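You operate a simulated robot arm through the tools that you are given. There is no shell and no other tool.

You run a simulated two-armed robot. Do the job below in one go: nothing can be reset, and whatever is moved stays where it is left.

Task
Fit, grease and test the tall orange cap in the blue holder.
Fine: latch it, pump two shots of grease, hold the test button till the lamp lights, in that order.

It is judged by the outcome, as a careful person would: the job done as asked, and still so three seconds after it is handed in. It fails if anything else is knocked over, pushed out of place, dropped, spilled or broken. A push-on lid holds only when it is set on centred and level and pressed home; a screw cap is set on level and turned clockwise until tight.

Robot
Two 7-joint arms with fingered hands on one trunk that stands fixed in place. Base frame: the origin is at the foot of the trunk, x ahead of it, y to its left, z up. Lengths are in mm, angles in degrees, forces in N, time in s.
The left shoulder is at [70, 153, 1147], the right one opposite. With the tool pointing down near the work surface each hand reaches from about 100 to 860 mm from the base axis, measured 20 degrees to its own side. Payload 3.9 kg a hand.
The TCP of each hand is the grasp point between the finger pads, 30 mm short of the fingertips. In the tool frame z runs along the fingers and y along their closing line. The gripper opens to 104 mm; its body begins 35 mm behind the TCP. The gripper is a hand of 4 fingers: y runs from the thumb to the fingers, the wrist lies at [-17, -104, -178] in the tool frame.
Orientation is told as [roll, pitch, yaw] about the base's x, y, z axes, in that order, counted from this pose: with the fingers straight down and the wrist toward the robot, the tool's x, y and z point along [0, 1, 0], [1, 0, 0] and [0, 0, -1] of the base frame.

Tools
- The arms move only by the tool drive_tool. It takes "left_plan", "right_plan" or both (then of equal length, played together; a hand with none holds still); each is a list of rows, each a list of 2 entries, a list of its own where there are three numbers: the shift along the tool's x, y, z in units of 100 mm (1.0 is 100 mm), then the turn, a rotation vector about the tool's x, y, z in units of 60 degrees (1.0 is 60 degrees). In form: [[[tx, ty, tz], [ax, ay, az]], ...]. A call has 1 to 20 rows; each row is the pose to reach, as a shift and turn from the pose commanded when the call began, along the tool's axes at that moment. A call with a number of a shift or a turn outside -1 to 1 is refused whole. Each row takes 0.2 s and may step no farther than 50 mm and 8.6 degrees from the row before; otherwise, the whole call is refused. A pose out of reach is approached as far as the arm can. The call stops where the force on the tool passes 40 N (or 10 N more than at its start, if that is more) or the arm is blocked; 0.2 s more then pass. In this call time passes only in rows, and 0.2 s behind the last. It gives the time, the measured TCP pose, the force on the tool (base axes), the opening and the grip force at its end, in the units of the frame above (readings bear some noise), with the torque about the TCP (base axes, N m) and any sound that the robot's microphone picked up, and new pictures: "show" is both (left out), scene, wrist or none (wrist: the cameras of the hands that moved).
- Cameras (640 x 400 px; columns grow to the right, rows downward): "scene" is now at [123.4, -1.3, 1367.8]; the picture's right is [0.17, -0.99, -0.00], its down [-0.58, -0.10, -0.81] and it looks along [0.80, 0.14, -0.59] (base axes); focal length 224 px, centre (320, 200). "left" rides on the left gripper at [-66, -90, -126] in its tool frame; the picture's right is [-0.78, -0.30, 0.56], its down [0.57, -0.70, 0.42] and it looks along [0.26, 0.65, 0.71] (tool axes); focal length 275 px, centre (320, 200). "right" rides on the right gripper at [66, -90, -126] in its tool frame; the picture's right is [-0.78, 0.30, -0.56], its down [-0.57, -0.70, 0.42] and it looks along [-0.27, 0.65, 0.71] (tool axes); focal length 275 px, centre (320, 200).
- move_column(by): slides the trunk up (or, below 0, down) by that many mm; the arms and the scene camera ride with it, the base frame stays. It gives what a move gives, with no picture.
- curl_fingers(index, middle, ring, thumb_bend, thumb_turn, hand): sets how far each is bent, from 0 (flat) to 100 (curled in); at 30 the hand is open as for a grip, at 70 the pads meet at the TCP. One left out holds its place. A second passes; each finger stops where it meets its share of the squeeze, and holds until it gets a number again. It is the only way to open and close the hand. It gives what a move gives, with no picture; readings hold the bend of each and the force on the fingers (four entries, about 0 where the hand has none), thumb and palm. thumb_turn goes from beside the hand (0) to across from the fingers (100), as for a grip.
- head_to(pan, tilt): turns the head with the scene camera to pan (to the left, within 86 degrees either way) and tilt (down, from -29 to 69), counted from straight ahead of the robot. It gives what a move gives, and a new picture of the scene camera.
- pixel_to_xyz(camera, pixels): for up to 12 pixels [column, row] of the newest picture of that camera ("zoom" is the newest enlarged one), the place [x, y, z] in the base frame of the surface seen there, good to about 2 mm, but the place of the scene camera against the robot may be out by one fixed shift of up to 25 mm in any direction. No time passes.
- enlarge(camera, box): a new picture of the part [left, top, right, bottom] of that camera's present view, enlarged. No time passes.
- finish_job(): hands the job in; it is judged then, once.

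Leave the grippers open and the arms clear of the work at the hand-in unless told otherwise.

The tools are called after "Call:" as a command line: name --argument value ..., lists and objects as JSON in quotes. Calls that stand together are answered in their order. drive_tool: Moves the arms, as the interface text tells. Its arguments: {"type":"object","properties":{"left_plan":{"type":"array"},"right_plan":{"type":"array"},"show":{"type":"string","enum":["both","scene","wrist","none"]}},"required":[]} The other tools are called the same way: move_column (by) moves the trunk up or down; curl_fingers (index, middle, ring, thumb_bend, thumb_turn, hand) moves the fingers one by one; head_to (pan, tilt) turns the head that bears the scene camera; pixel_to_xyz (camera, pixels) gives the place of the surface under pixels of a picture; enlarge (camera, box) takes an enlarged picture of a part of a camera's view; finish_job () hands the job in.

At the start:

```text
clock: 0.0
left_tcp_pos: [589.7, 93.1, 1088.0]
left_orientation: [0.0, 0.0, 0.1]
left_wrist_force: [-0.1, -0.2, 0.1]
left_wrist_torque: [0.02, -0.01, -0.02]
left_gripper_width: 103.7
left_grasp_force: 0.0
left_shape: jaw
left_bend: [30.0, 30.0, 30.0, 30.0, 97.0]
left_finger forces: [0.1, 0.0, 0.0, 0.0, 0.1, 0.1]
right_tcp_pos: [489.1, -315.9, 1086.4]
right_orientation: [-0.1, 0.0, 0.1]
right_wrist_force: [0.4, 0.2, 0.0]
right_wrist_torque: [0.0, -0.03, -0.03]
right_gripper_width: 103.7
right_grasp_force: 0.0
right_shape: jaw
right_bend: [30.0, 30.0, 30.0, 30.0, 97.0]
right_finger forces: [0.1, 0.0, 0.0, 0.0, 0.0, 0.0]
trunk travel left (down, up): [-600.0, 340.0]
head pan, tilt (commanded): [9.8, 36.1]
```

scene: 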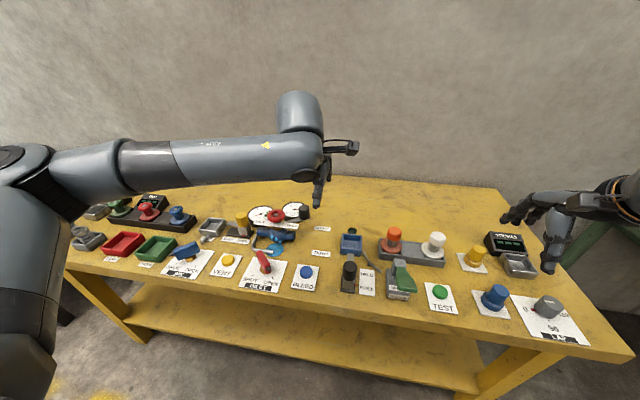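
right: 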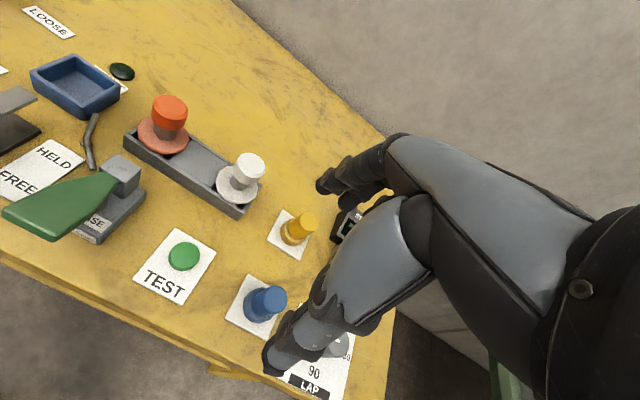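
left: 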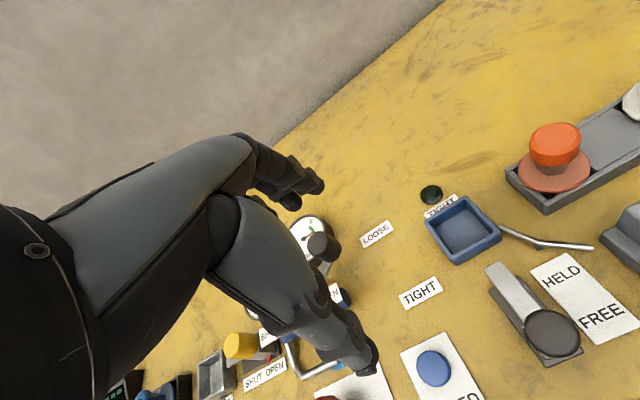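

I see a yellow bench with many stations. The orange cap is around (394,238) in the scene picture, the blue holder around (351,244). I will enlarge the important regions first to read the labels.

Call:
enlarge --camera "scene" --box '[300, 210, 460, 310]'

Call:
enlarge --camera "scene" --box '[420, 220, 600, 350]'

Call:
enlarge --camera "scene" --box '[60, 190, 200, 280]'

Call:
enlarge --camera "scene" --box '[160, 195, 330, 300]'

Call:
enlarge --camera "left" --box '[380, 140, 640, 400]'

Call:
enlarge --camera "right" --box '[0, 40, 280, 300]'

```text
4.00 times, centred on (380, 260) of scene
```

zoom: 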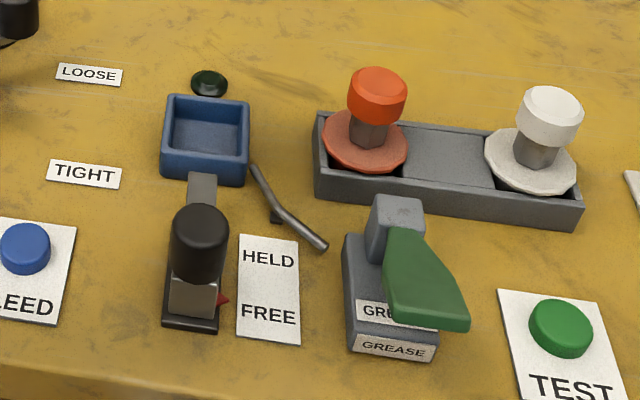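

```text
3.08 times, centred on (510, 285) of scene
```

zoom: 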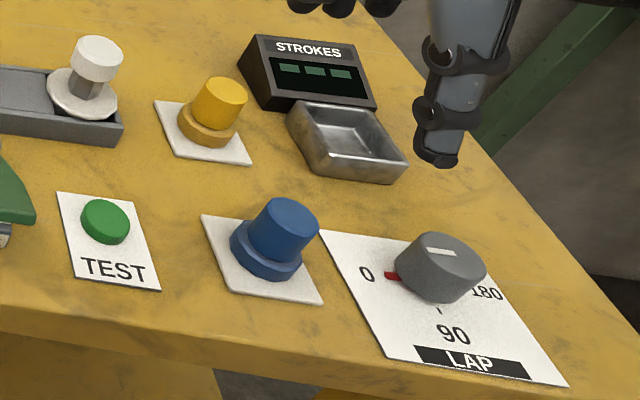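

```text
4.44 times, centred on (130, 235) of scene
```

zoom: 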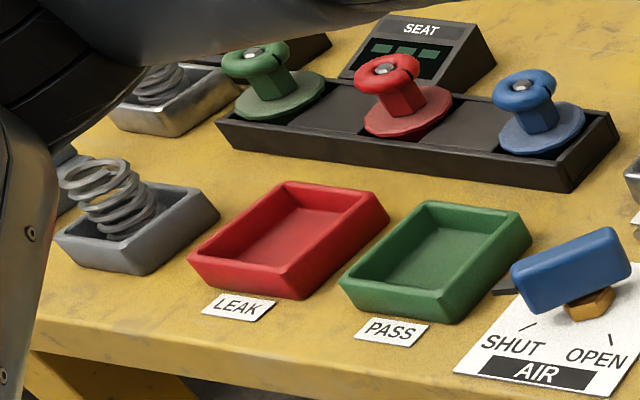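

```text
3.76 times, centred on (245, 248) of scene
```

zoom: 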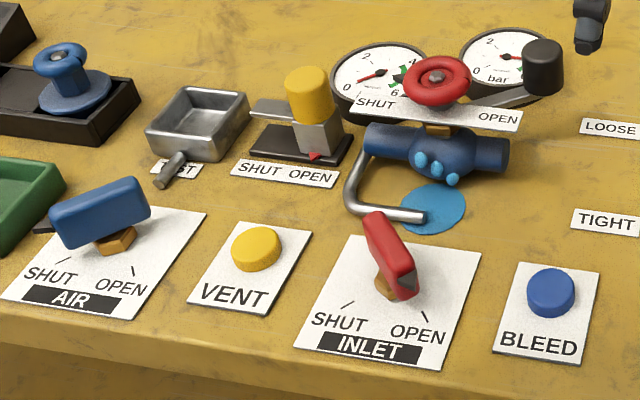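

```text
1.54 times, centred on (510, 270) of left
```

zoom: 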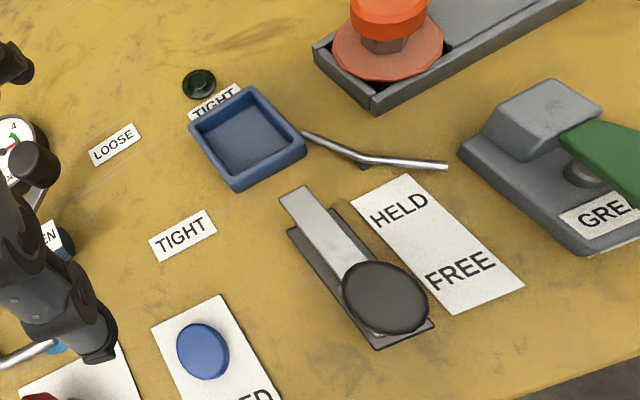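

```text
1.54 times, centred on (140, 170) of right
```

zoom: 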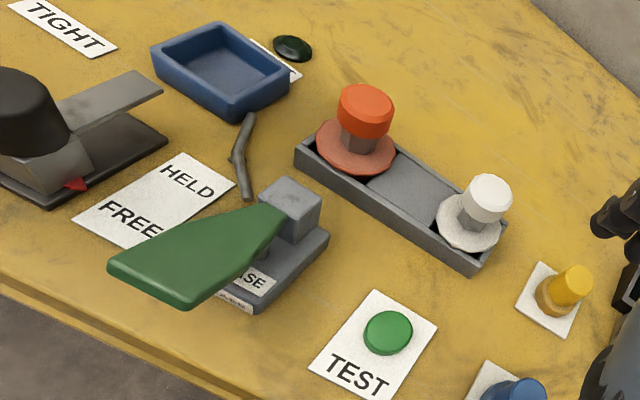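

The blue holder, a black-knobbed lever with HELD/FREE marks (red pointer at FREE), the green GREASE pump lever, the green TEST button, and a dark green lamp behind the holder form this station. I now measure places with the wrist cameras (left: holder ~(463,228), knob of cap (555,145), lever knob (550,333)) and compare with the scene camera.

Call:
pixel_to_xyz --camera "left" --pixels '[[465, 232], [427, 218], [464, 198], [500, 234], [465, 262], [556, 132], [555, 175], [431, 195], [550, 333], [500, 275], [505, 232], [590, 247]]'

Call:
pixel_to_xyz --camera "right" --pixels '[[75, 88], [170, 105], [163, 140], [122, 72], [90, 125], [88, 165], [125, 170], [60, 205], [184, 250], [250, 160], [140, 140], [105, 190]]'

Call:
pixel_to_xyz --camera "scene" --pixels '[[351, 245], [394, 231], [394, 246], [352, 231], [349, 266], [350, 258], [365, 255], [380, 271], [398, 265], [410, 285], [440, 291], [433, 241]]'

```text
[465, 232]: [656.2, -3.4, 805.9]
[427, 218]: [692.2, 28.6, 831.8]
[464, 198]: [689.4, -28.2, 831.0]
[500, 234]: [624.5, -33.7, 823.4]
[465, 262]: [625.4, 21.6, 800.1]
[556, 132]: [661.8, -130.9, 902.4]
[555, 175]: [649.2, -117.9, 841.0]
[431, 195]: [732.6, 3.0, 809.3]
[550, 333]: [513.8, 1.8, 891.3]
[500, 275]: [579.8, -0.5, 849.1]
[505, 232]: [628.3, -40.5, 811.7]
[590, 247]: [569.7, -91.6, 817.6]
```

```text
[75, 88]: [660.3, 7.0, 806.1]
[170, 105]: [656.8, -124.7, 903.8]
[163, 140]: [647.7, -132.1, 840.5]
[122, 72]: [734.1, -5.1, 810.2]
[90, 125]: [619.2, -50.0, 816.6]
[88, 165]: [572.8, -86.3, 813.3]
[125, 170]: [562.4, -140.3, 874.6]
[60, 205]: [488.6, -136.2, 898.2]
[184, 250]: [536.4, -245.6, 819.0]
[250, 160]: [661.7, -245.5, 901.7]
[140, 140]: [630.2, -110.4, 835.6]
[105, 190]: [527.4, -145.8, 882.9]
```

```text
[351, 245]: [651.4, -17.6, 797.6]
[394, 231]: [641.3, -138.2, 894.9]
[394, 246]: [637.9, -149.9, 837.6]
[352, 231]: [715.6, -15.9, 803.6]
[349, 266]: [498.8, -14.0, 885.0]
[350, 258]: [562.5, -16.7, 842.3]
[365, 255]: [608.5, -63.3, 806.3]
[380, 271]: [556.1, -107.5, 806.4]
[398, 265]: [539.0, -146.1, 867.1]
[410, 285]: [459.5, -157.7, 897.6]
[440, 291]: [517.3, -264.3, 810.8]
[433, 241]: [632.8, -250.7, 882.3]
```

The scene camera seems to be off by about (+17, +13, +7) mm against the wrist cameras. Next I zoom tightly on the cap, holder and latch to understand their shape.

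Call:
enlarge --camera "scene" --box '[375, 220, 450, 270]'

Call:
enlarge --camera "scene" --box '[330, 225, 390, 300]'

Call:
enlarge --camera "left" --box '[490, 90, 640, 220]'

Call:
enlarge --camera "right" --box '[110, 80, 270, 220]'

Call:
enlarge --camera "right" --box '[0, 120, 160, 260]'

Call:
enlarge --camera "left" --box '[470, 240, 640, 380]'

```text
8.00 times, centred on (412, 245) of scene
```

zoom: 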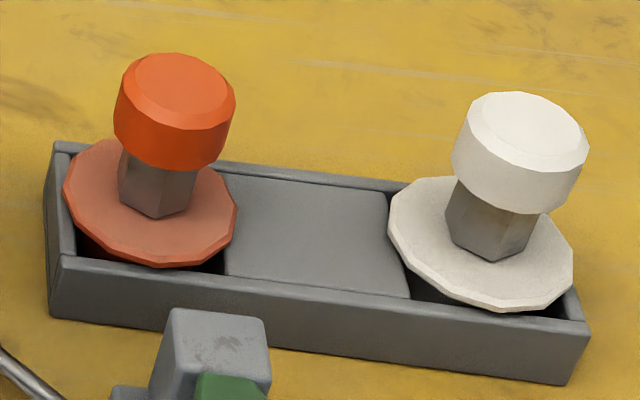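

```text
5.33 times, centred on (360, 262) of scene
```

zoom: 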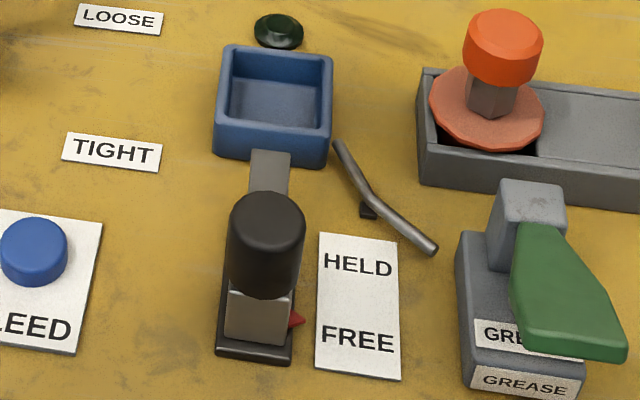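

```text
3.08 times, centred on (565, 155) of left
```

zoom: 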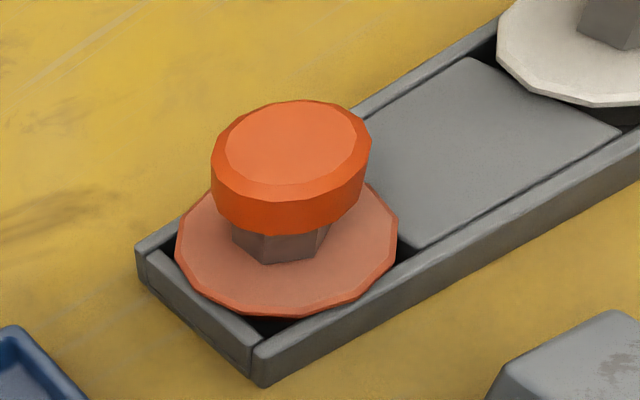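

```text
2.86 times, centred on (190, 150) of right
```

zoom: 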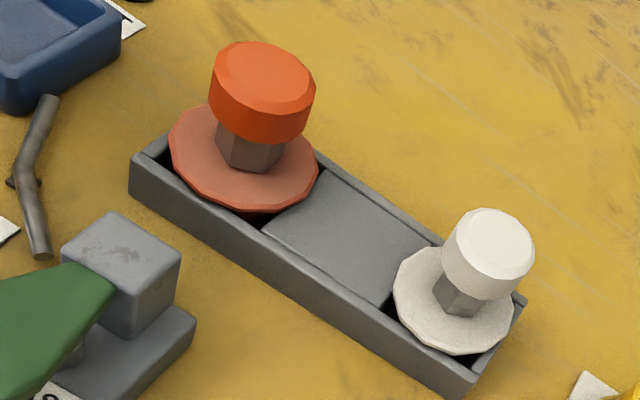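

```text
2.86 times, centred on (80, 190) of right
```

zoom: 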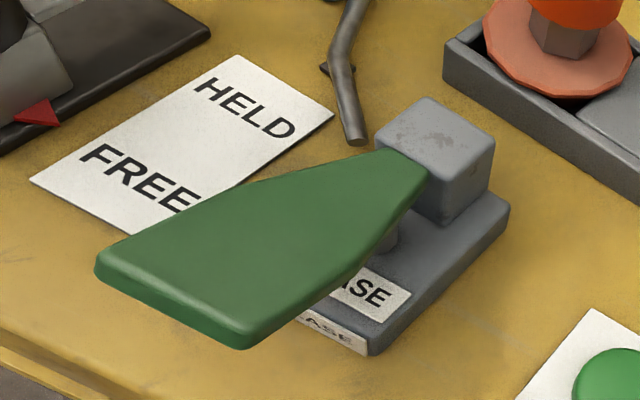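

```text
2.86 times, centred on (555, 310) of left
```

zoom: 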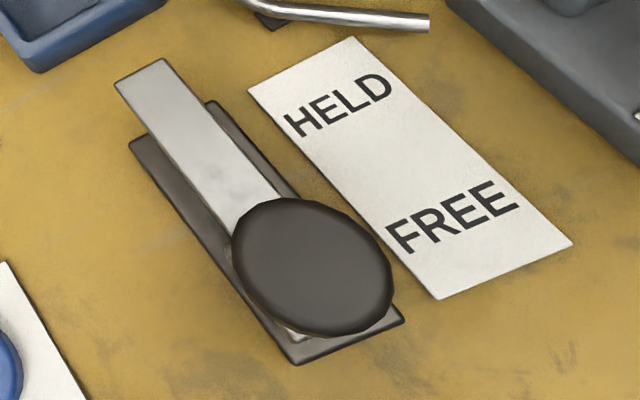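

I measure the cap's shape next: enlarge the cap in the left camera and query the knob top, flange rim and stem.

Call:
enlarge --camera "left" --box '[490, 90, 640, 220]'

Call:
pixel_to_xyz --camera "zoom" --pixels '[[290, 150], [225, 152], [355, 150], [290, 190], [290, 110], [190, 240], [385, 245], [290, 300], [240, 280], [270, 250], [200, 300], [262, 378]]'

Call:
enlarge --camera "right" --box '[110, 80, 270, 220]'

Call:
pixel_to_xyz --camera "zoom" --pixels '[[262, 75], [225, 65], [305, 85], [262, 105], [175, 140], [310, 180], [240, 200], [200, 180], [245, 150], [490, 235], [440, 330], [360, 230]]'

```text
3.08 times, centred on (565, 155) of left
```

zoom: 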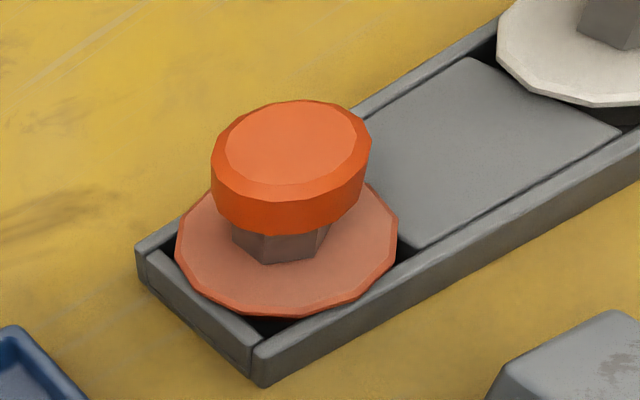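

```text
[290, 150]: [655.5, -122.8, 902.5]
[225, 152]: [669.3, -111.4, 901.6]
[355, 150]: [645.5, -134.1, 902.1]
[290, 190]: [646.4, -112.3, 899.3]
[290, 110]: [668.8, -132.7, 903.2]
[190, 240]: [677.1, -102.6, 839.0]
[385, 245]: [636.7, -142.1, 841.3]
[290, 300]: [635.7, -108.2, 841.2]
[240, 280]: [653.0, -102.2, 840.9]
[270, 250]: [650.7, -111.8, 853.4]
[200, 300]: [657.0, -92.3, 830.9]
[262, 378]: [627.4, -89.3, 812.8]
```

```text
2.86 times, centred on (190, 150) of right
```

zoom: 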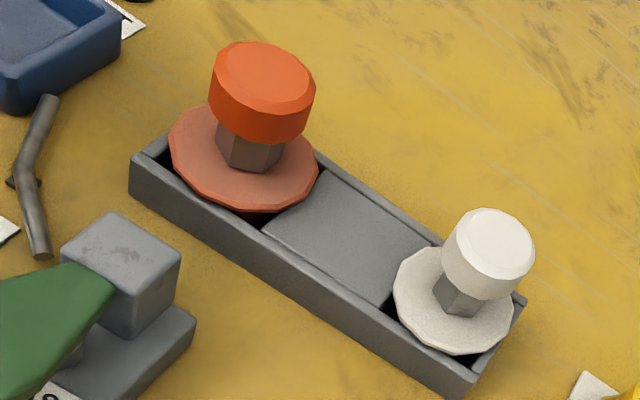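

```text
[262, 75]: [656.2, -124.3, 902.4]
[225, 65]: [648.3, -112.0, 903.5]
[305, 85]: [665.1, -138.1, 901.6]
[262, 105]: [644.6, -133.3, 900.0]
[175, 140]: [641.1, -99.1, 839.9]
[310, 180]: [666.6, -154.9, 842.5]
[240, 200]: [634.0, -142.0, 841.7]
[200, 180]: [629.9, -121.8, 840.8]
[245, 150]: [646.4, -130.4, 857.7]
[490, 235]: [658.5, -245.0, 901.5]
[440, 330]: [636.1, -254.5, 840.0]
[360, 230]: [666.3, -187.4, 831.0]
```

The cap is centred near (656,-124): knob about 40 mm across with top at z≈902, flange about 62 mm across at z≈841. The holder is centred near (657,-3), rim z≈831, floor z≈806. I first move the left hand away to the left while turning it so its camera can view the holder from the side, and bring the right hand toward the cap, high above everything.

Call:
drive_tool --left_plan '[[[0.167, 0.017, 0], [0, 0, 0.128]], [[0.334, 0.034, 0], [0, 0, 0.256]], [[0.5, 0.05, 0], [0, 0, 0.384]], [[0.667, 0.067, 0], [0, 0, 0.512]], [[0.834, 0.084, 0], [0, 0, 0.64]], [[1.0, 0.1, 0], [0, 0, 0.767]]]' --right_plan '[[[0.15, 0.13, 0.05], [0, 0, 0]], [[0.3, 0.26, 0.1], [0, 0, 0]], [[0.45, 0.39, 0.15], [0, 0, 0]], [[0.6, 0.52, 0.2], [0, 0, 0]], [[0.75, 0.65, 0.25], [0, 0, 0]], [[0.9, 0.78, 0.3], [0, 0, 0]]]' --show "both"

```text
clock: 1.4
left_tcp_pos: [601.4, 192.5, 1089.2]
left_orientation: [-0.2, 0.0, -46.1]
left_wrist_force: [0.4, -1.0, 0.7]
left_wrist_torque: [-0.01, 0.02, 0.0]
left_gripper_width: 103.6
left_grasp_force: 0.1
left_shape: jaw
left_bend: [30.0, 30.0, 30.0, 30.0, 97.0]
left_finger forces: [0.0, 0.0, 0.0, 0.0, 0.0, 0.0]
right_tcp_pos: [567.6, -223.9, 1053.9]
right_orientation: [-0.1, 0.1, 0.0]
right_wrist_force: [-0.2, -0.1, 0.6]
right_wrist_torque: [0.0, 0.01, -0.01]
right_gripper_width: 103.7
right_grasp_force: 0.1
right_shape: jaw
right_bend: [30.0, 30.0, 30.0, 30.0, 97.0]
right_finger forces: [0.0, 0.1, 0.1, 0.0, 0.1, 0.0]
trunk travel left (down, up): [-600.0, 340.0]
head pan, tilt (commanded): [9.8, 36.1]
```

scene: 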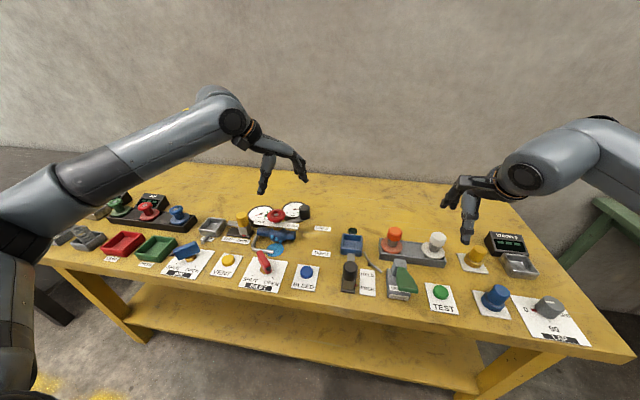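
right: 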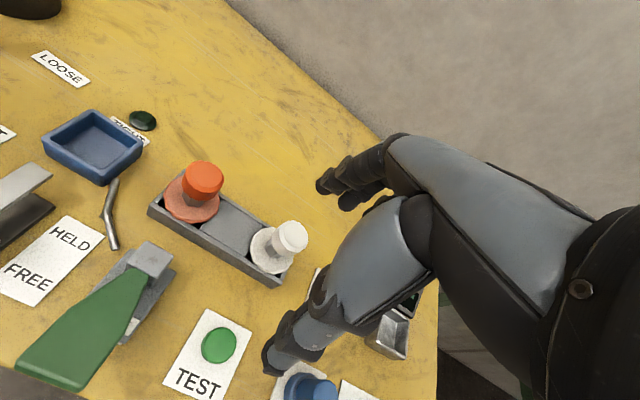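
left: 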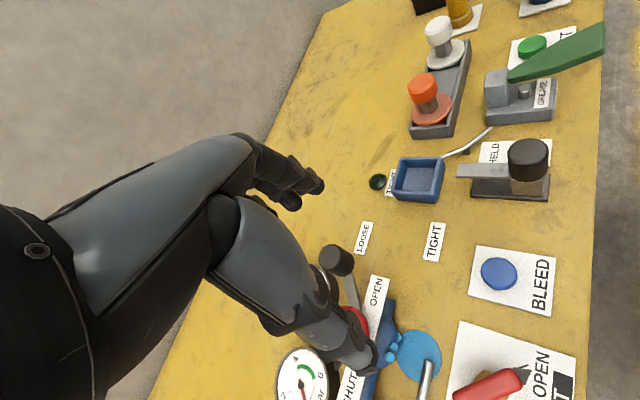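

Both moves are clean. The left camera now sees the station from the side: holder (418,178), cap (425,95), latch (510,170). I leave the left hand there and bring the right hand above the orange cap, about 90 mm above its knob.

Call:
drive_tool --right_plan '[[[0.168, 0.148, 0.115], [0, 0, 0]], [[0.336, 0.297, 0.23], [0, 0, 0]], [[0.504, 0.445, 0.345], [0, 0, 0]], [[0.672, 0.593, 0.46], [0, 0, 0]], [[0.84, 0.742, 0.575], [0, 0, 0]], [[1.0, 0.89, 0.69], [0, 0, 0]]]' --show "both"

```text
clock: 2.8
left_tcp_pos: [600.5, 192.2, 1088.4]
left_orientation: [-0.2, 0.0, -45.9]
left_wrist_force: [0.4, 1.0, -0.2]
left_wrist_torque: [0.01, -0.01, -0.02]
left_gripper_width: 103.4
left_grasp_force: 0.1
left_shape: jaw
left_bend: [30.0, 30.0, 30.0, 30.0, 97.0]
left_finger forces: [0.0, 0.0, 0.0, 0.1, 0.0, 0.0]
right_tcp_pos: [656.8, -126.5, 986.3]
right_orientation: [0.0, -0.1, 0.0]
right_wrist_force: [-0.3, 0.5, -0.4]
right_wrist_torque: [-0.03, -0.02, 0.01]
right_gripper_width: 103.7
right_grasp_force: 0.0
right_shape: jaw
right_bend: [30.0, 30.0, 30.0, 30.0, 97.0]
right_finger forces: [0.0, 0.0, 0.0, 0.0, 0.0, 0.1]
trunk travel left (down, up): [-600.0, 340.0]
head pan, tilt (commanded): [9.8, 36.1]
```

scene: 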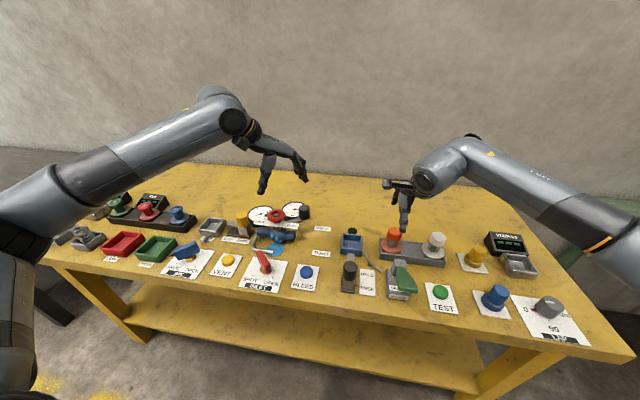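
right: 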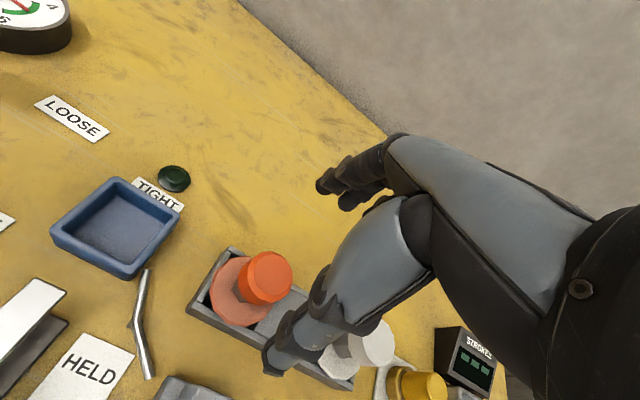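

The hand is above the cap. Now I measure the holder and cap precisely from this nearer right-wrist picture: holder rim corners near (52,228), (120,180), (178,215), (125,272), knob top (268,272).

Call:
enlarge --camera "right" --box '[30, 150, 310, 340]'

Call:
enlarge --camera "right" --box '[40, 160, 200, 290]'

Call:
pixel_to_xyz --camera "right" --pixels '[[268, 265], [250, 262], [288, 272], [275, 288], [218, 290], [225, 315], [245, 322], [120, 225], [232, 252], [20, 310], [140, 275], [150, 375]]'

```text
2.11 times, centred on (170, 245) of right
```

zoom: 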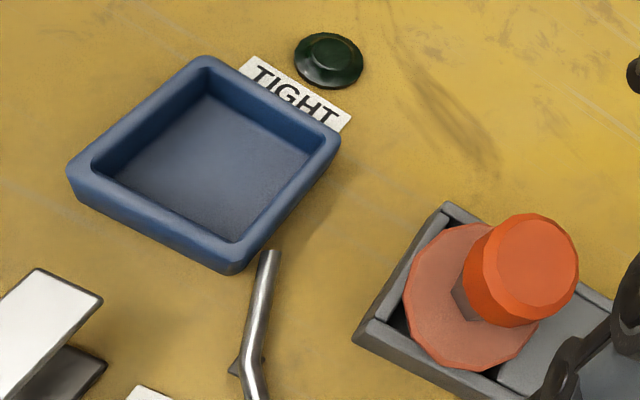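

```text
3.08 times, centred on (120, 225) of right
```

zoom: 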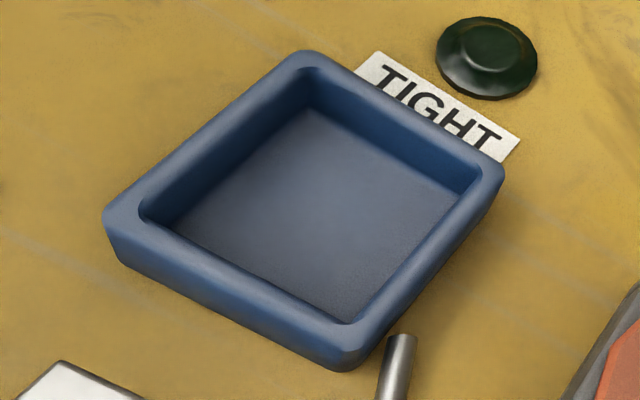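

```text
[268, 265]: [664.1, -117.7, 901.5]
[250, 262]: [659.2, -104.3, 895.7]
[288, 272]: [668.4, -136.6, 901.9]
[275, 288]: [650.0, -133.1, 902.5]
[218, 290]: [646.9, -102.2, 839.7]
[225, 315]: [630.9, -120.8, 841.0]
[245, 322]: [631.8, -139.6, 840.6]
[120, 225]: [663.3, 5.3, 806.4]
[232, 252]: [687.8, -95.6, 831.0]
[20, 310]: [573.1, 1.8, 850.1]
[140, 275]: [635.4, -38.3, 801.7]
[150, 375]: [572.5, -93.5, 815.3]
```

I query points of the holder's rim and inner edges in that enlarged picture.

Call:
pixel_to_xyz --camera "zoom" --pixels '[[305, 62], [490, 170], [350, 345], [122, 215], [210, 135], [405, 115], [425, 260], [240, 283], [310, 105], [330, 302], [165, 218], [448, 190]]'

Call:
enlarge --camera "left" --box '[370, 50, 570, 220]'

```text
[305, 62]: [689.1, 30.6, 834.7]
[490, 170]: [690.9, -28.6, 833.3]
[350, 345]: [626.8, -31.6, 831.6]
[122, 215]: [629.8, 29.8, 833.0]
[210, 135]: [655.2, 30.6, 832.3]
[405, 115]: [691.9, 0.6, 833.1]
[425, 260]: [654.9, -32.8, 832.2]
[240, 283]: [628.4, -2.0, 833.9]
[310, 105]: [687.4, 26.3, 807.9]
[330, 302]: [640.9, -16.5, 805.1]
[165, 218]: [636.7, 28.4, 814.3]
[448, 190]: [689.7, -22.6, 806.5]
```

```text
2.35 times, centred on (470, 135) of left
```

zoom: 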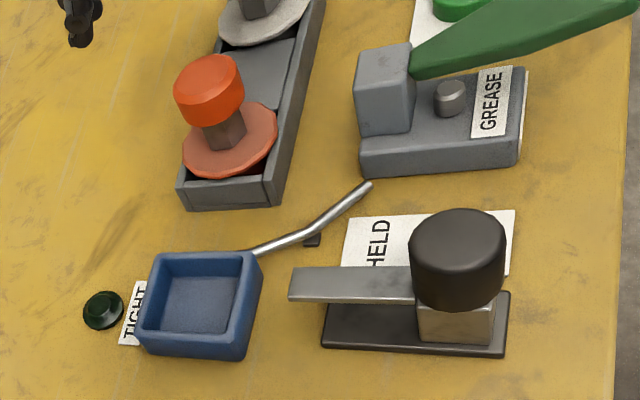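

The holder's wall mid-lines give its centre at about (660, -1), rim z≈833, inside about 56 mm square. I take a closer look at the cap's underside and the latch from the left camera.

Call:
enlarge --camera "left" --box '[405, 65, 465, 145]'

Call:
pixel_to_xyz --camera "zoom" --pixels '[[290, 60], [200, 90], [380, 80], [300, 130], [220, 230], [400, 220], [320, 285], [250, 275], [320, 220], [300, 150], [300, 305], [260, 330]]'

Call:
enlarge --camera "left" --box '[450, 110, 570, 210]'

Call:
pixel_to_xyz --camera "zoom" --pixels '[[60, 175], [60, 195], [300, 110], [300, 60], [300, 180], [390, 110], [300, 240], [130, 240], [400, 270], [130, 270], [230, 90], [120, 120]]'

```text
5.00 times, centred on (435, 105) of left
```

zoom: 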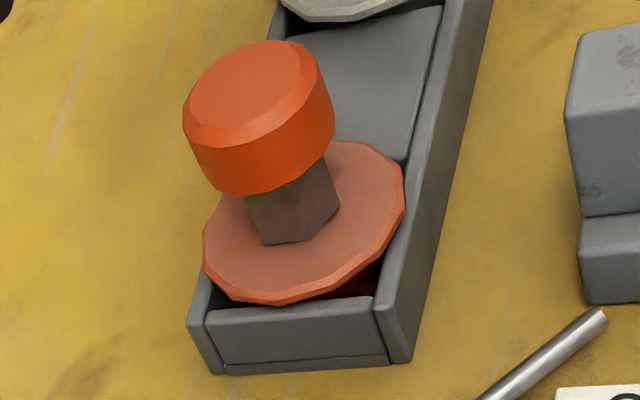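

```text
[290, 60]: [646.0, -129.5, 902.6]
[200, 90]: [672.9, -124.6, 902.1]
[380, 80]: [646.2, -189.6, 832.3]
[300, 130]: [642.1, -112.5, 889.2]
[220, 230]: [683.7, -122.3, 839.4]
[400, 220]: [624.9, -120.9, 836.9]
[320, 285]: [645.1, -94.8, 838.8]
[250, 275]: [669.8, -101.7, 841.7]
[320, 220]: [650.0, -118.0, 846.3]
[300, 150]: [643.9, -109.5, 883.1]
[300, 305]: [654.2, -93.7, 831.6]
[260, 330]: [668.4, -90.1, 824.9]
```

```text
4.00 times, centred on (510, 160) of left
```

zoom: 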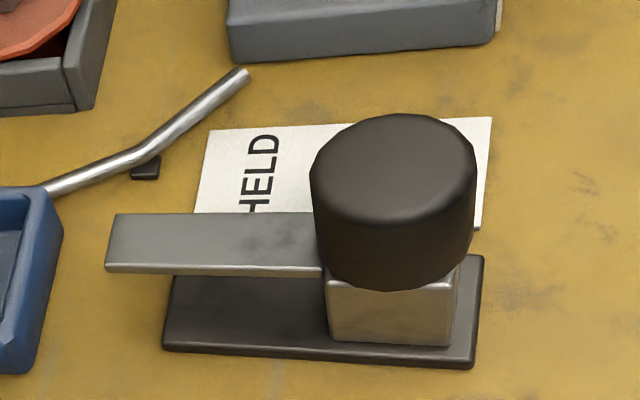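

```text
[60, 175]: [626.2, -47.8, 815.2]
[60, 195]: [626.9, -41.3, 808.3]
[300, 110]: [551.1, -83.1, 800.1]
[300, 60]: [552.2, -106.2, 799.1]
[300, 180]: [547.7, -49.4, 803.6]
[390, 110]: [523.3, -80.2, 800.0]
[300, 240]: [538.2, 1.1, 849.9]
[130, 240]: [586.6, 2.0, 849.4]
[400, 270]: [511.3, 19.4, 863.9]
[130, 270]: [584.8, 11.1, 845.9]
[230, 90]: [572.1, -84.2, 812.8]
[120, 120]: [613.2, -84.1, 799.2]
```

The knob is centred near (656.5,-124), z 873–902. I lower the right hand 50 mm with a small y correction and check that the knob sits between the thumb and fingers.

Call:
drive_tool --right_plan '[[[0.02, 0.0, 0.17], [0, 0, 0]], [[0.02, 0.0, 0.34], [0, 0, 0]], [[0.02, 0.0, 0.5], [0, 0, 0]]]' --show "both"

Call:
enlarge --camera "left" --box '[370, 20, 530, 150]'

Call:
enlarge --camera "scene" --box '[350, 160, 470, 280]'

```text
clock: 3.6
left_tcp_pos: [599.1, 190.7, 1089.7]
left_orientation: [0.0, 0.0, -46.0]
left_wrist_force: [0.3, 0.6, 0.3]
left_wrist_torque: [-0.02, 0.0, 0.03]
left_gripper_width: 103.9
left_grasp_force: 0.0
left_shape: jaw
left_bend: [30.0, 30.0, 30.0, 30.0, 97.0]
left_finger forces: [0.0, 0.1, 0.0, 0.0, 0.0, 0.0]
right_tcp_pos: [656.8, -123.7, 935.6]
right_orientation: [0.0, 0.0, 0.1]
right_wrist_force: [-0.6, 0.5, 0.0]
right_wrist_torque: [-0.01, 0.04, -0.03]
right_gripper_width: 103.8
right_grasp_force: 0.0
right_shape: jaw
right_bend: [30.0, 30.0, 30.0, 30.0, 97.0]
right_finger forces: [0.0, 0.1, 0.0, 0.0, 0.0, 0.1]
trunk travel left (down, up): [-600.0, 340.0]
head pan, tilt (commanded): [9.8, 36.1]
```

scene: 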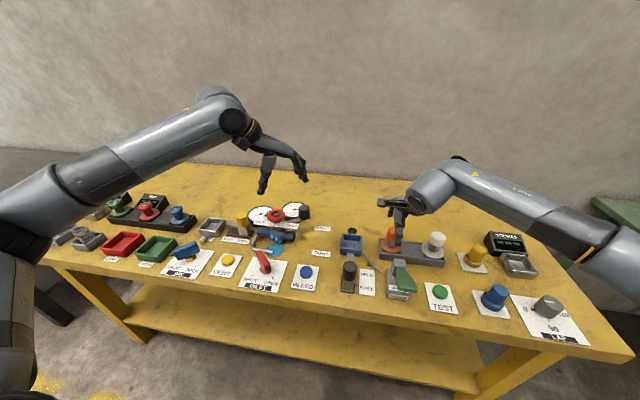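
right: 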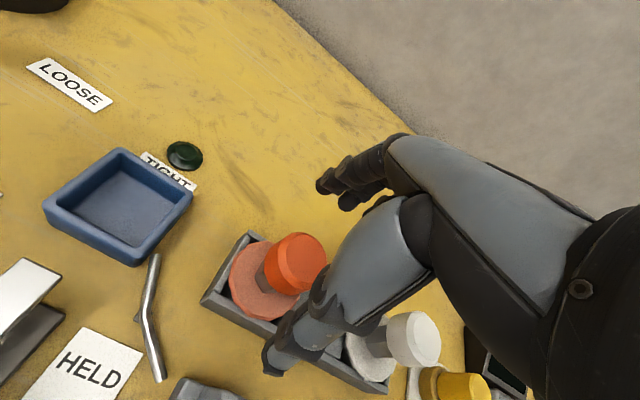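

```text
3.08 times, centred on (450, 85) of left
```

zoom: 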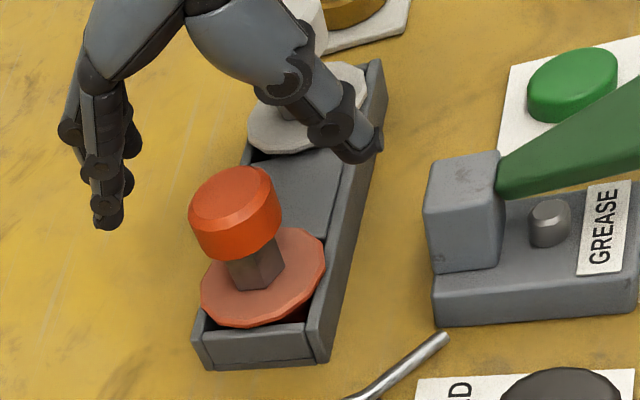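

```text
3.33 times, centred on (410, 220) of scene
```

zoom: 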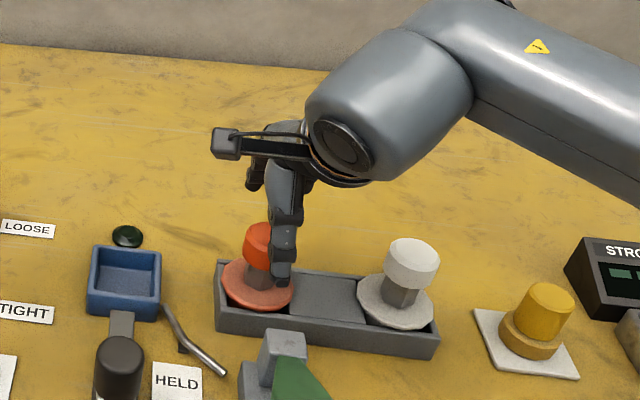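

The thumb (near side) and fingers (far side) straddle the knob in the side view (thumb tip (365,150), fingers (105,220), knob (235,215) in the zoom). I descend 48 mm so the grasp point is at the knob's height.

Call:
drive_tool --right_plan '[[[0.0, 0.0, 0.16], [0, 0, 0]], [[0.0, 0.0, 0.32], [0, 0, 0]], [[0.0, 0.0, 0.48], [0, 0, 0]]]' --show "both"

Call:
enlarge --camera "left" --box '[370, 20, 530, 150]'

Call:
enlarge --camera "scene" --box '[350, 180, 450, 280]'

```text
clock: 4.4
left_tcp_pos: [599.8, 190.8, 1088.7]
left_orientation: [0.0, 0.1, -45.9]
left_wrist_force: [-0.2, -0.2, -0.1]
left_wrist_torque: [-0.02, 0.0, -0.02]
left_gripper_width: 103.7
left_grasp_force: 0.1
left_shape: jaw
left_bend: [30.0, 30.0, 30.0, 30.0, 97.0]
left_finger forces: [0.1, 0.0, 0.1, 0.0, 0.0, 0.1]
right_tcp_pos: [656.1, -123.4, 886.7]
right_orientation: [0.0, 0.0, 0.0]
right_wrist_force: [-0.3, -0.7, 0.0]
right_wrist_torque: [0.0, 0.01, -0.05]
right_gripper_width: 103.8
right_grasp_force: 0.1
right_shape: jaw
right_bend: [30.0, 30.0, 30.0, 30.0, 97.0]
right_finger forces: [0.1, 0.0, 0.1, 0.1, 0.0, 0.0]
trunk travel left (down, up): [-600.0, 340.0]
head pan, tilt (commanded): [9.8, 36.1]
```

scene: 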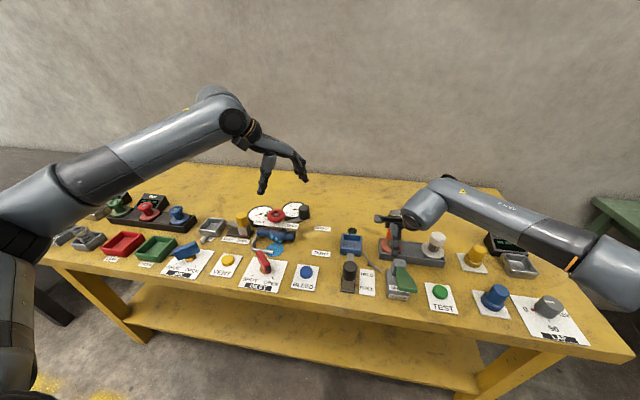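
right: 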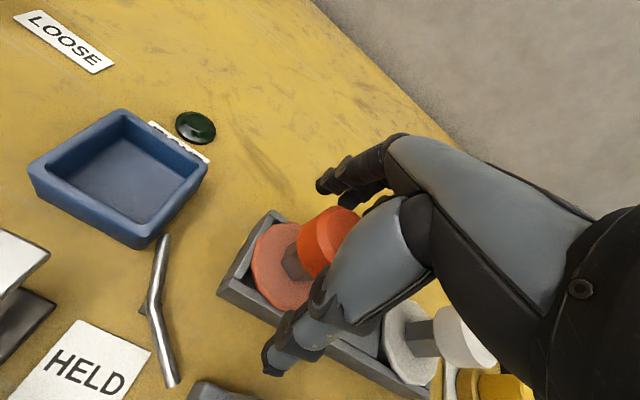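

```text
3.08 times, centred on (450, 85) of left
```

zoom: 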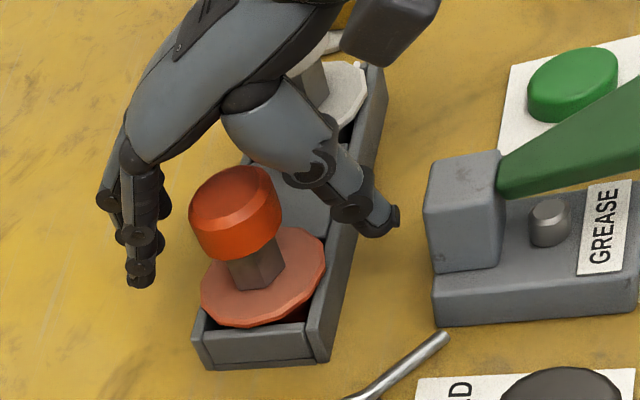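

```text
4.00 times, centred on (400, 230) of scene
```

zoom: 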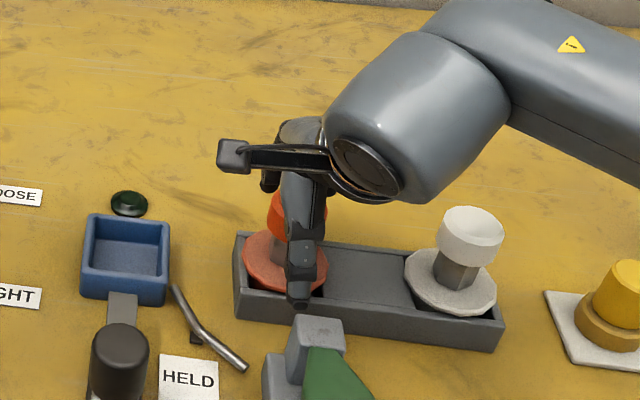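

I check the alignment of the thumb and finger pads with the knob by reading places in the left camera's enlarged picture.

Call:
enlarge --camera "left" --box '[390, 50, 490, 130]'

Call:
pixel_to_xyz --camera "zoom" --pixels '[[160, 230], [165, 280], [175, 300], [130, 190], [470, 190], [430, 160], [490, 200], [300, 140], [330, 150], [260, 130], [310, 190], [400, 130]]'

Call:
enlarge --camera "scene" --box '[375, 205, 425, 255]'

Call:
pixel_to_xyz --camera "zoom" --pixels '[[190, 150], [190, 200], [220, 300], [280, 200], [290, 260], [295, 300], [310, 230], [270, 250], [160, 260], [325, 240], [190, 100], [350, 260]]'

```text
5.00 times, centred on (440, 90) of left
```

zoom: 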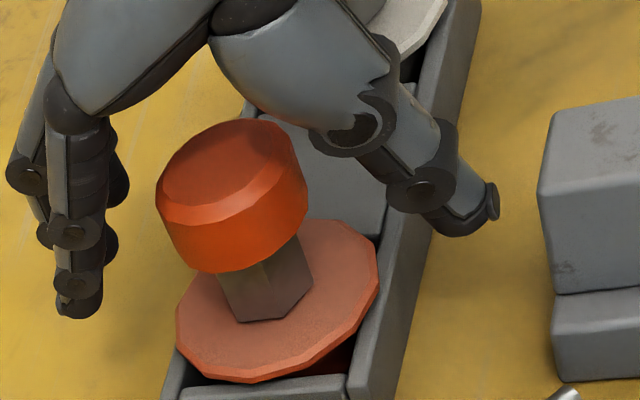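

```text
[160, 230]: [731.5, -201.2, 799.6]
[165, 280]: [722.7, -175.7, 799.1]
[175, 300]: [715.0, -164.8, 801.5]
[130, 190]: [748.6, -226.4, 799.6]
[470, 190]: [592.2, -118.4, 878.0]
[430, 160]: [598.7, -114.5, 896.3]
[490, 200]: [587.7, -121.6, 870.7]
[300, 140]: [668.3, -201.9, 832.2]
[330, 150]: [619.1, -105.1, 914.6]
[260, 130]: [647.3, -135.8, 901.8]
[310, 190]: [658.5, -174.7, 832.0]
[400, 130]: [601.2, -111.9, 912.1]
```

```text
8.00 times, centred on (400, 230) of scene
```

zoom: 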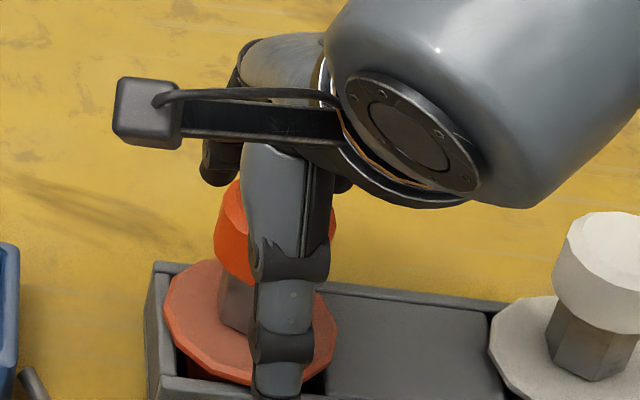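

```text
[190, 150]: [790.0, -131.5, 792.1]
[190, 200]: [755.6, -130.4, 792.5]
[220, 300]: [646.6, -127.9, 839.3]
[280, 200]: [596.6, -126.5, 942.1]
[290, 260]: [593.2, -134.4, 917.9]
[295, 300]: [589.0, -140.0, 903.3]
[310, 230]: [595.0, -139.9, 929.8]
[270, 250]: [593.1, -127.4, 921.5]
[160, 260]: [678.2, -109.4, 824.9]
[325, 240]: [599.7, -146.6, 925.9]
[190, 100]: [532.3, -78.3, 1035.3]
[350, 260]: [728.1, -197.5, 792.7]
```

The thumb's centre is at y≈-125, in line with the knob, and the grasp point is at the knob's mid height. I close the right hand on the knob.

Call:
curl_fingers --hand "right" --index 68 --middle 68 --ring 68 --thumb_bend 68

Call:
enlarge --camera "left" --box '[390, 50, 490, 130]'

Call:
enlarge --camera "scene" --box '[375, 205, 425, 255]'

```text
clock: 5.4
left_tcp_pos: [599.7, 190.8, 1089.6]
left_orientation: [0.0, 0.1, -46.0]
left_wrist_force: [0.4, 0.6, -0.3]
left_wrist_torque: [0.02, 0.02, -0.03]
left_gripper_width: 103.7
left_grasp_force: 0.1
left_shape: jaw
left_bend: [30.0, 30.0, 30.0, 30.0, 97.0]
left_finger forces: [0.0, 0.0, 0.0, 0.0, 0.1, 0.1]
right_tcp_pos: [657.5, -123.5, 887.9]
right_orientation: [0.0, 0.1, 0.0]
right_wrist_force: [0.4, 1.1, -0.2]
right_wrist_torque: [-0.05, -0.04, 0.03]
right_gripper_width: 28.1
right_grasp_force: 11.1
right_shape: fingers
right_bend: [61.0, 63.0, 68.0, 61.0, 96.0]
right_finger forces: [6.6, 5.1, 0.0, 0.0, 10.4, 0.1]
trunk travel left (down, up): [-600.0, 340.0]
head pan, tilt (commanded): [9.8, 36.1]
```

```text
5.00 times, centred on (440, 90) of left
```

zoom: 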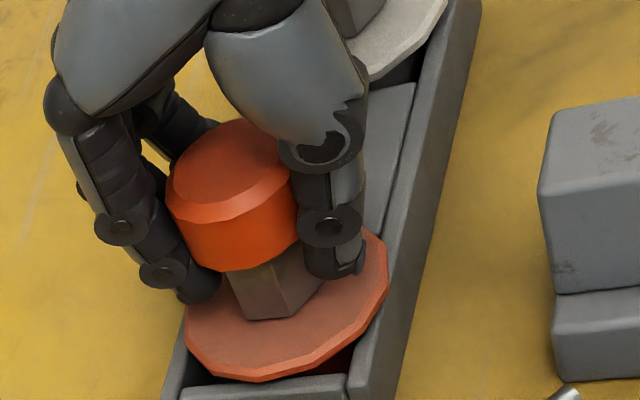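

```text
8.00 times, centred on (400, 230) of scene
```

zoom: 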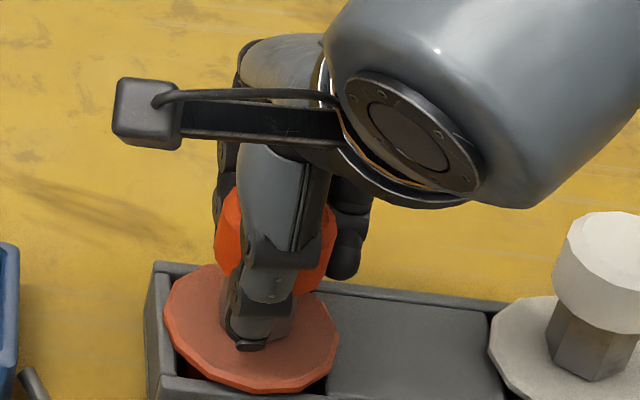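

Index and middle fingers and thumb grip the knob (6.6, 5.1, 10.4 N) as a tripod; the ring finger closed beside it. The cap looks upright. I lift it gently by 20 mm first and check that it comes level.

Call:
drive_tool --right_plan '[[[0, 0, -0.05], [0, 0, 0]], [[0, 0, -0.12], [0, 0, 0]], [[0, 0, -0.2], [0, 0, 0]]]' --show "none"

Call:
enlarge --camera "left" --box '[390, 50, 490, 130]'

Call:
enlarge --camera "scene" --box '[375, 205, 425, 255]'

```text
clock: 6.2
left_tcp_pos: [600.8, 191.1, 1089.3]
left_orientation: [-0.1, 0.0, -45.9]
left_wrist_force: [-0.3, 0.4, -0.6]
left_wrist_torque: [0.01, 0.0, 0.0]
left_gripper_width: 103.7
left_grasp_force: 0.1
left_shape: jaw
left_bend: [30.0, 30.0, 30.0, 30.0, 97.0]
left_finger forces: [0.0, 0.1, 0.0, 0.1, 0.0, 0.0]
right_tcp_pos: [655.8, -123.7, 907.4]
right_orientation: [0.0, 0.0, 0.0]
right_wrist_force: [-0.5, -0.2, -4.6]
right_wrist_torque: [-0.06, 0.02, -0.03]
right_gripper_width: 28.3
right_grasp_force: 10.4
right_shape: fingers
right_bend: [61.0, 63.0, 68.0, 61.0, 96.0]
right_finger forces: [6.1, 4.1, 0.0, 0.0, 10.3, 0.1]
trunk travel left (down, up): [-600.0, 340.0]
head pan, tilt (commanded): [9.8, 36.1]
```

```text
5.00 times, centred on (440, 90) of left
```

zoom: 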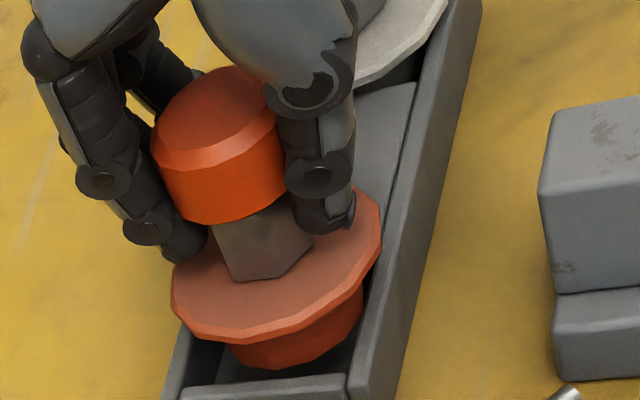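

```text
8.00 times, centred on (400, 230) of scene
```

zoom: 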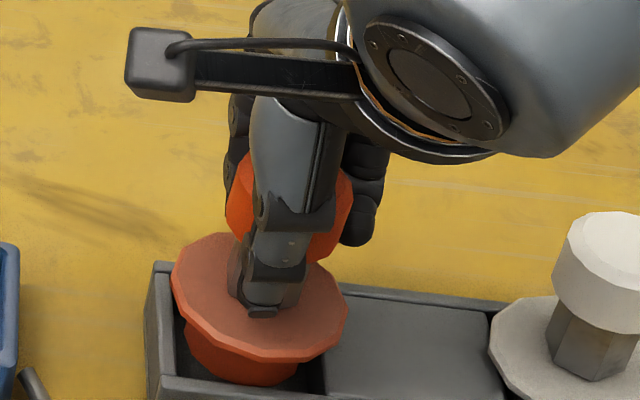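

The cap lifted (about 4.6 N). I check its level by reading the flange top at several points in the left and scene pictures.

Call:
enlarge --camera "left" --box '[390, 50, 490, 130]'

Call:
pixel_to_xyz --camera "zoom" --pixels '[[190, 285], [200, 310], [250, 318], [310, 300], [350, 265], [365, 235], [365, 210], [210, 255], [330, 245], [270, 345], [340, 315], [250, 355]]'

Call:
enlarge --camera "scene" --box '[375, 205, 425, 255]'

Call:
pixel_to_xyz --camera "zoom" --pixels '[[190, 260], [200, 300], [215, 330], [250, 345], [300, 342], [335, 315], [320, 280], [215, 245], [230, 330], [200, 340], [240, 370], [290, 365]]'

```text
5.00 times, centred on (440, 90) of left
```

zoom: 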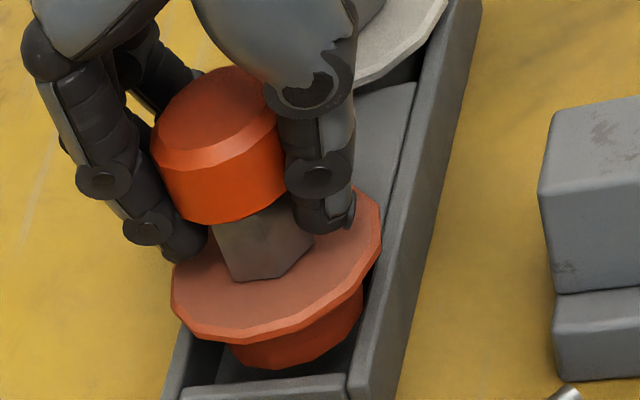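

```text
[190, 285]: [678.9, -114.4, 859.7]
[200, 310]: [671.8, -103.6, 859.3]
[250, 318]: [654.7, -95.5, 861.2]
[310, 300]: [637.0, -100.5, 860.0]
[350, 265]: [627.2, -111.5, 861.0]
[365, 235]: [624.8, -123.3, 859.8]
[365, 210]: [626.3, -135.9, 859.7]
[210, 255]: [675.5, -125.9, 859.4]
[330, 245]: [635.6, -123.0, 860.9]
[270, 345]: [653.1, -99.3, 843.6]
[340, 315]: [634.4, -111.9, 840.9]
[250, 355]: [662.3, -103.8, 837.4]
```

```text
8.00 times, centred on (400, 230) of scene
```

zoom: 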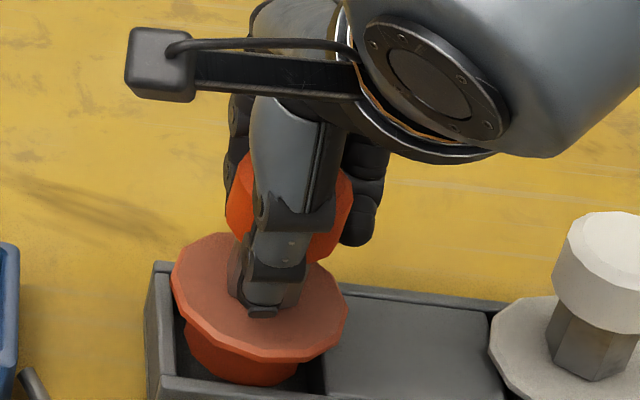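

```text
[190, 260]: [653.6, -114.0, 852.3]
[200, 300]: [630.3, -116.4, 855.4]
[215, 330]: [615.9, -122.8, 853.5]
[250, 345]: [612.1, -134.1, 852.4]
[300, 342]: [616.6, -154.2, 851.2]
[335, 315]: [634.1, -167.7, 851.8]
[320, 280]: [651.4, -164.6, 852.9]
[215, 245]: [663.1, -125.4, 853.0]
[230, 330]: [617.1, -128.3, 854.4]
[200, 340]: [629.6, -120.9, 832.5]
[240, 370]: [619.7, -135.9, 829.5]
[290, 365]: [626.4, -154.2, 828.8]
```

The flange is level (z≈860 all round), its axis about 2 mm to the -y side of the grasp point. The plug underneath is round, about 52 mm across, so the fit in the 56 mm holder is close. I measure the holder's inner walls carefully with the left camera.

Call:
enlarge --camera "left" --box '[385, 145, 450, 210]'

Call:
enlarge --camera "right" --box '[20, 90, 220, 260]'

```text
6.15 times, centred on (418, 178) of left
```

zoom: 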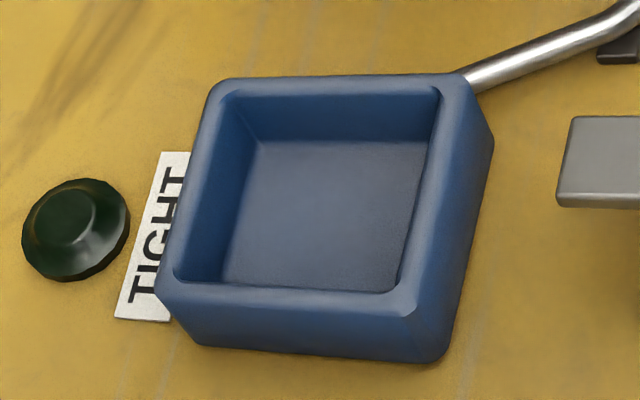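

```text
2.35 times, centred on (120, 175) of right
```

zoom: 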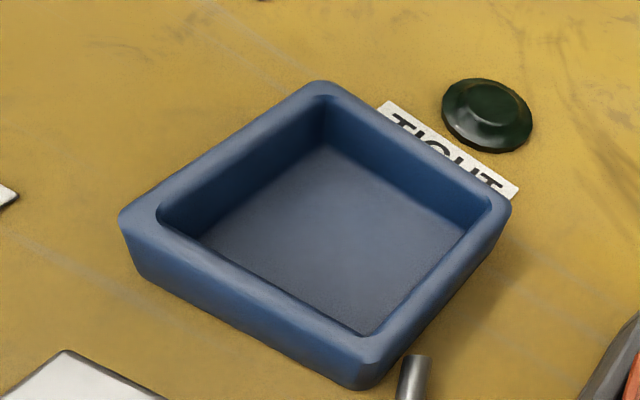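

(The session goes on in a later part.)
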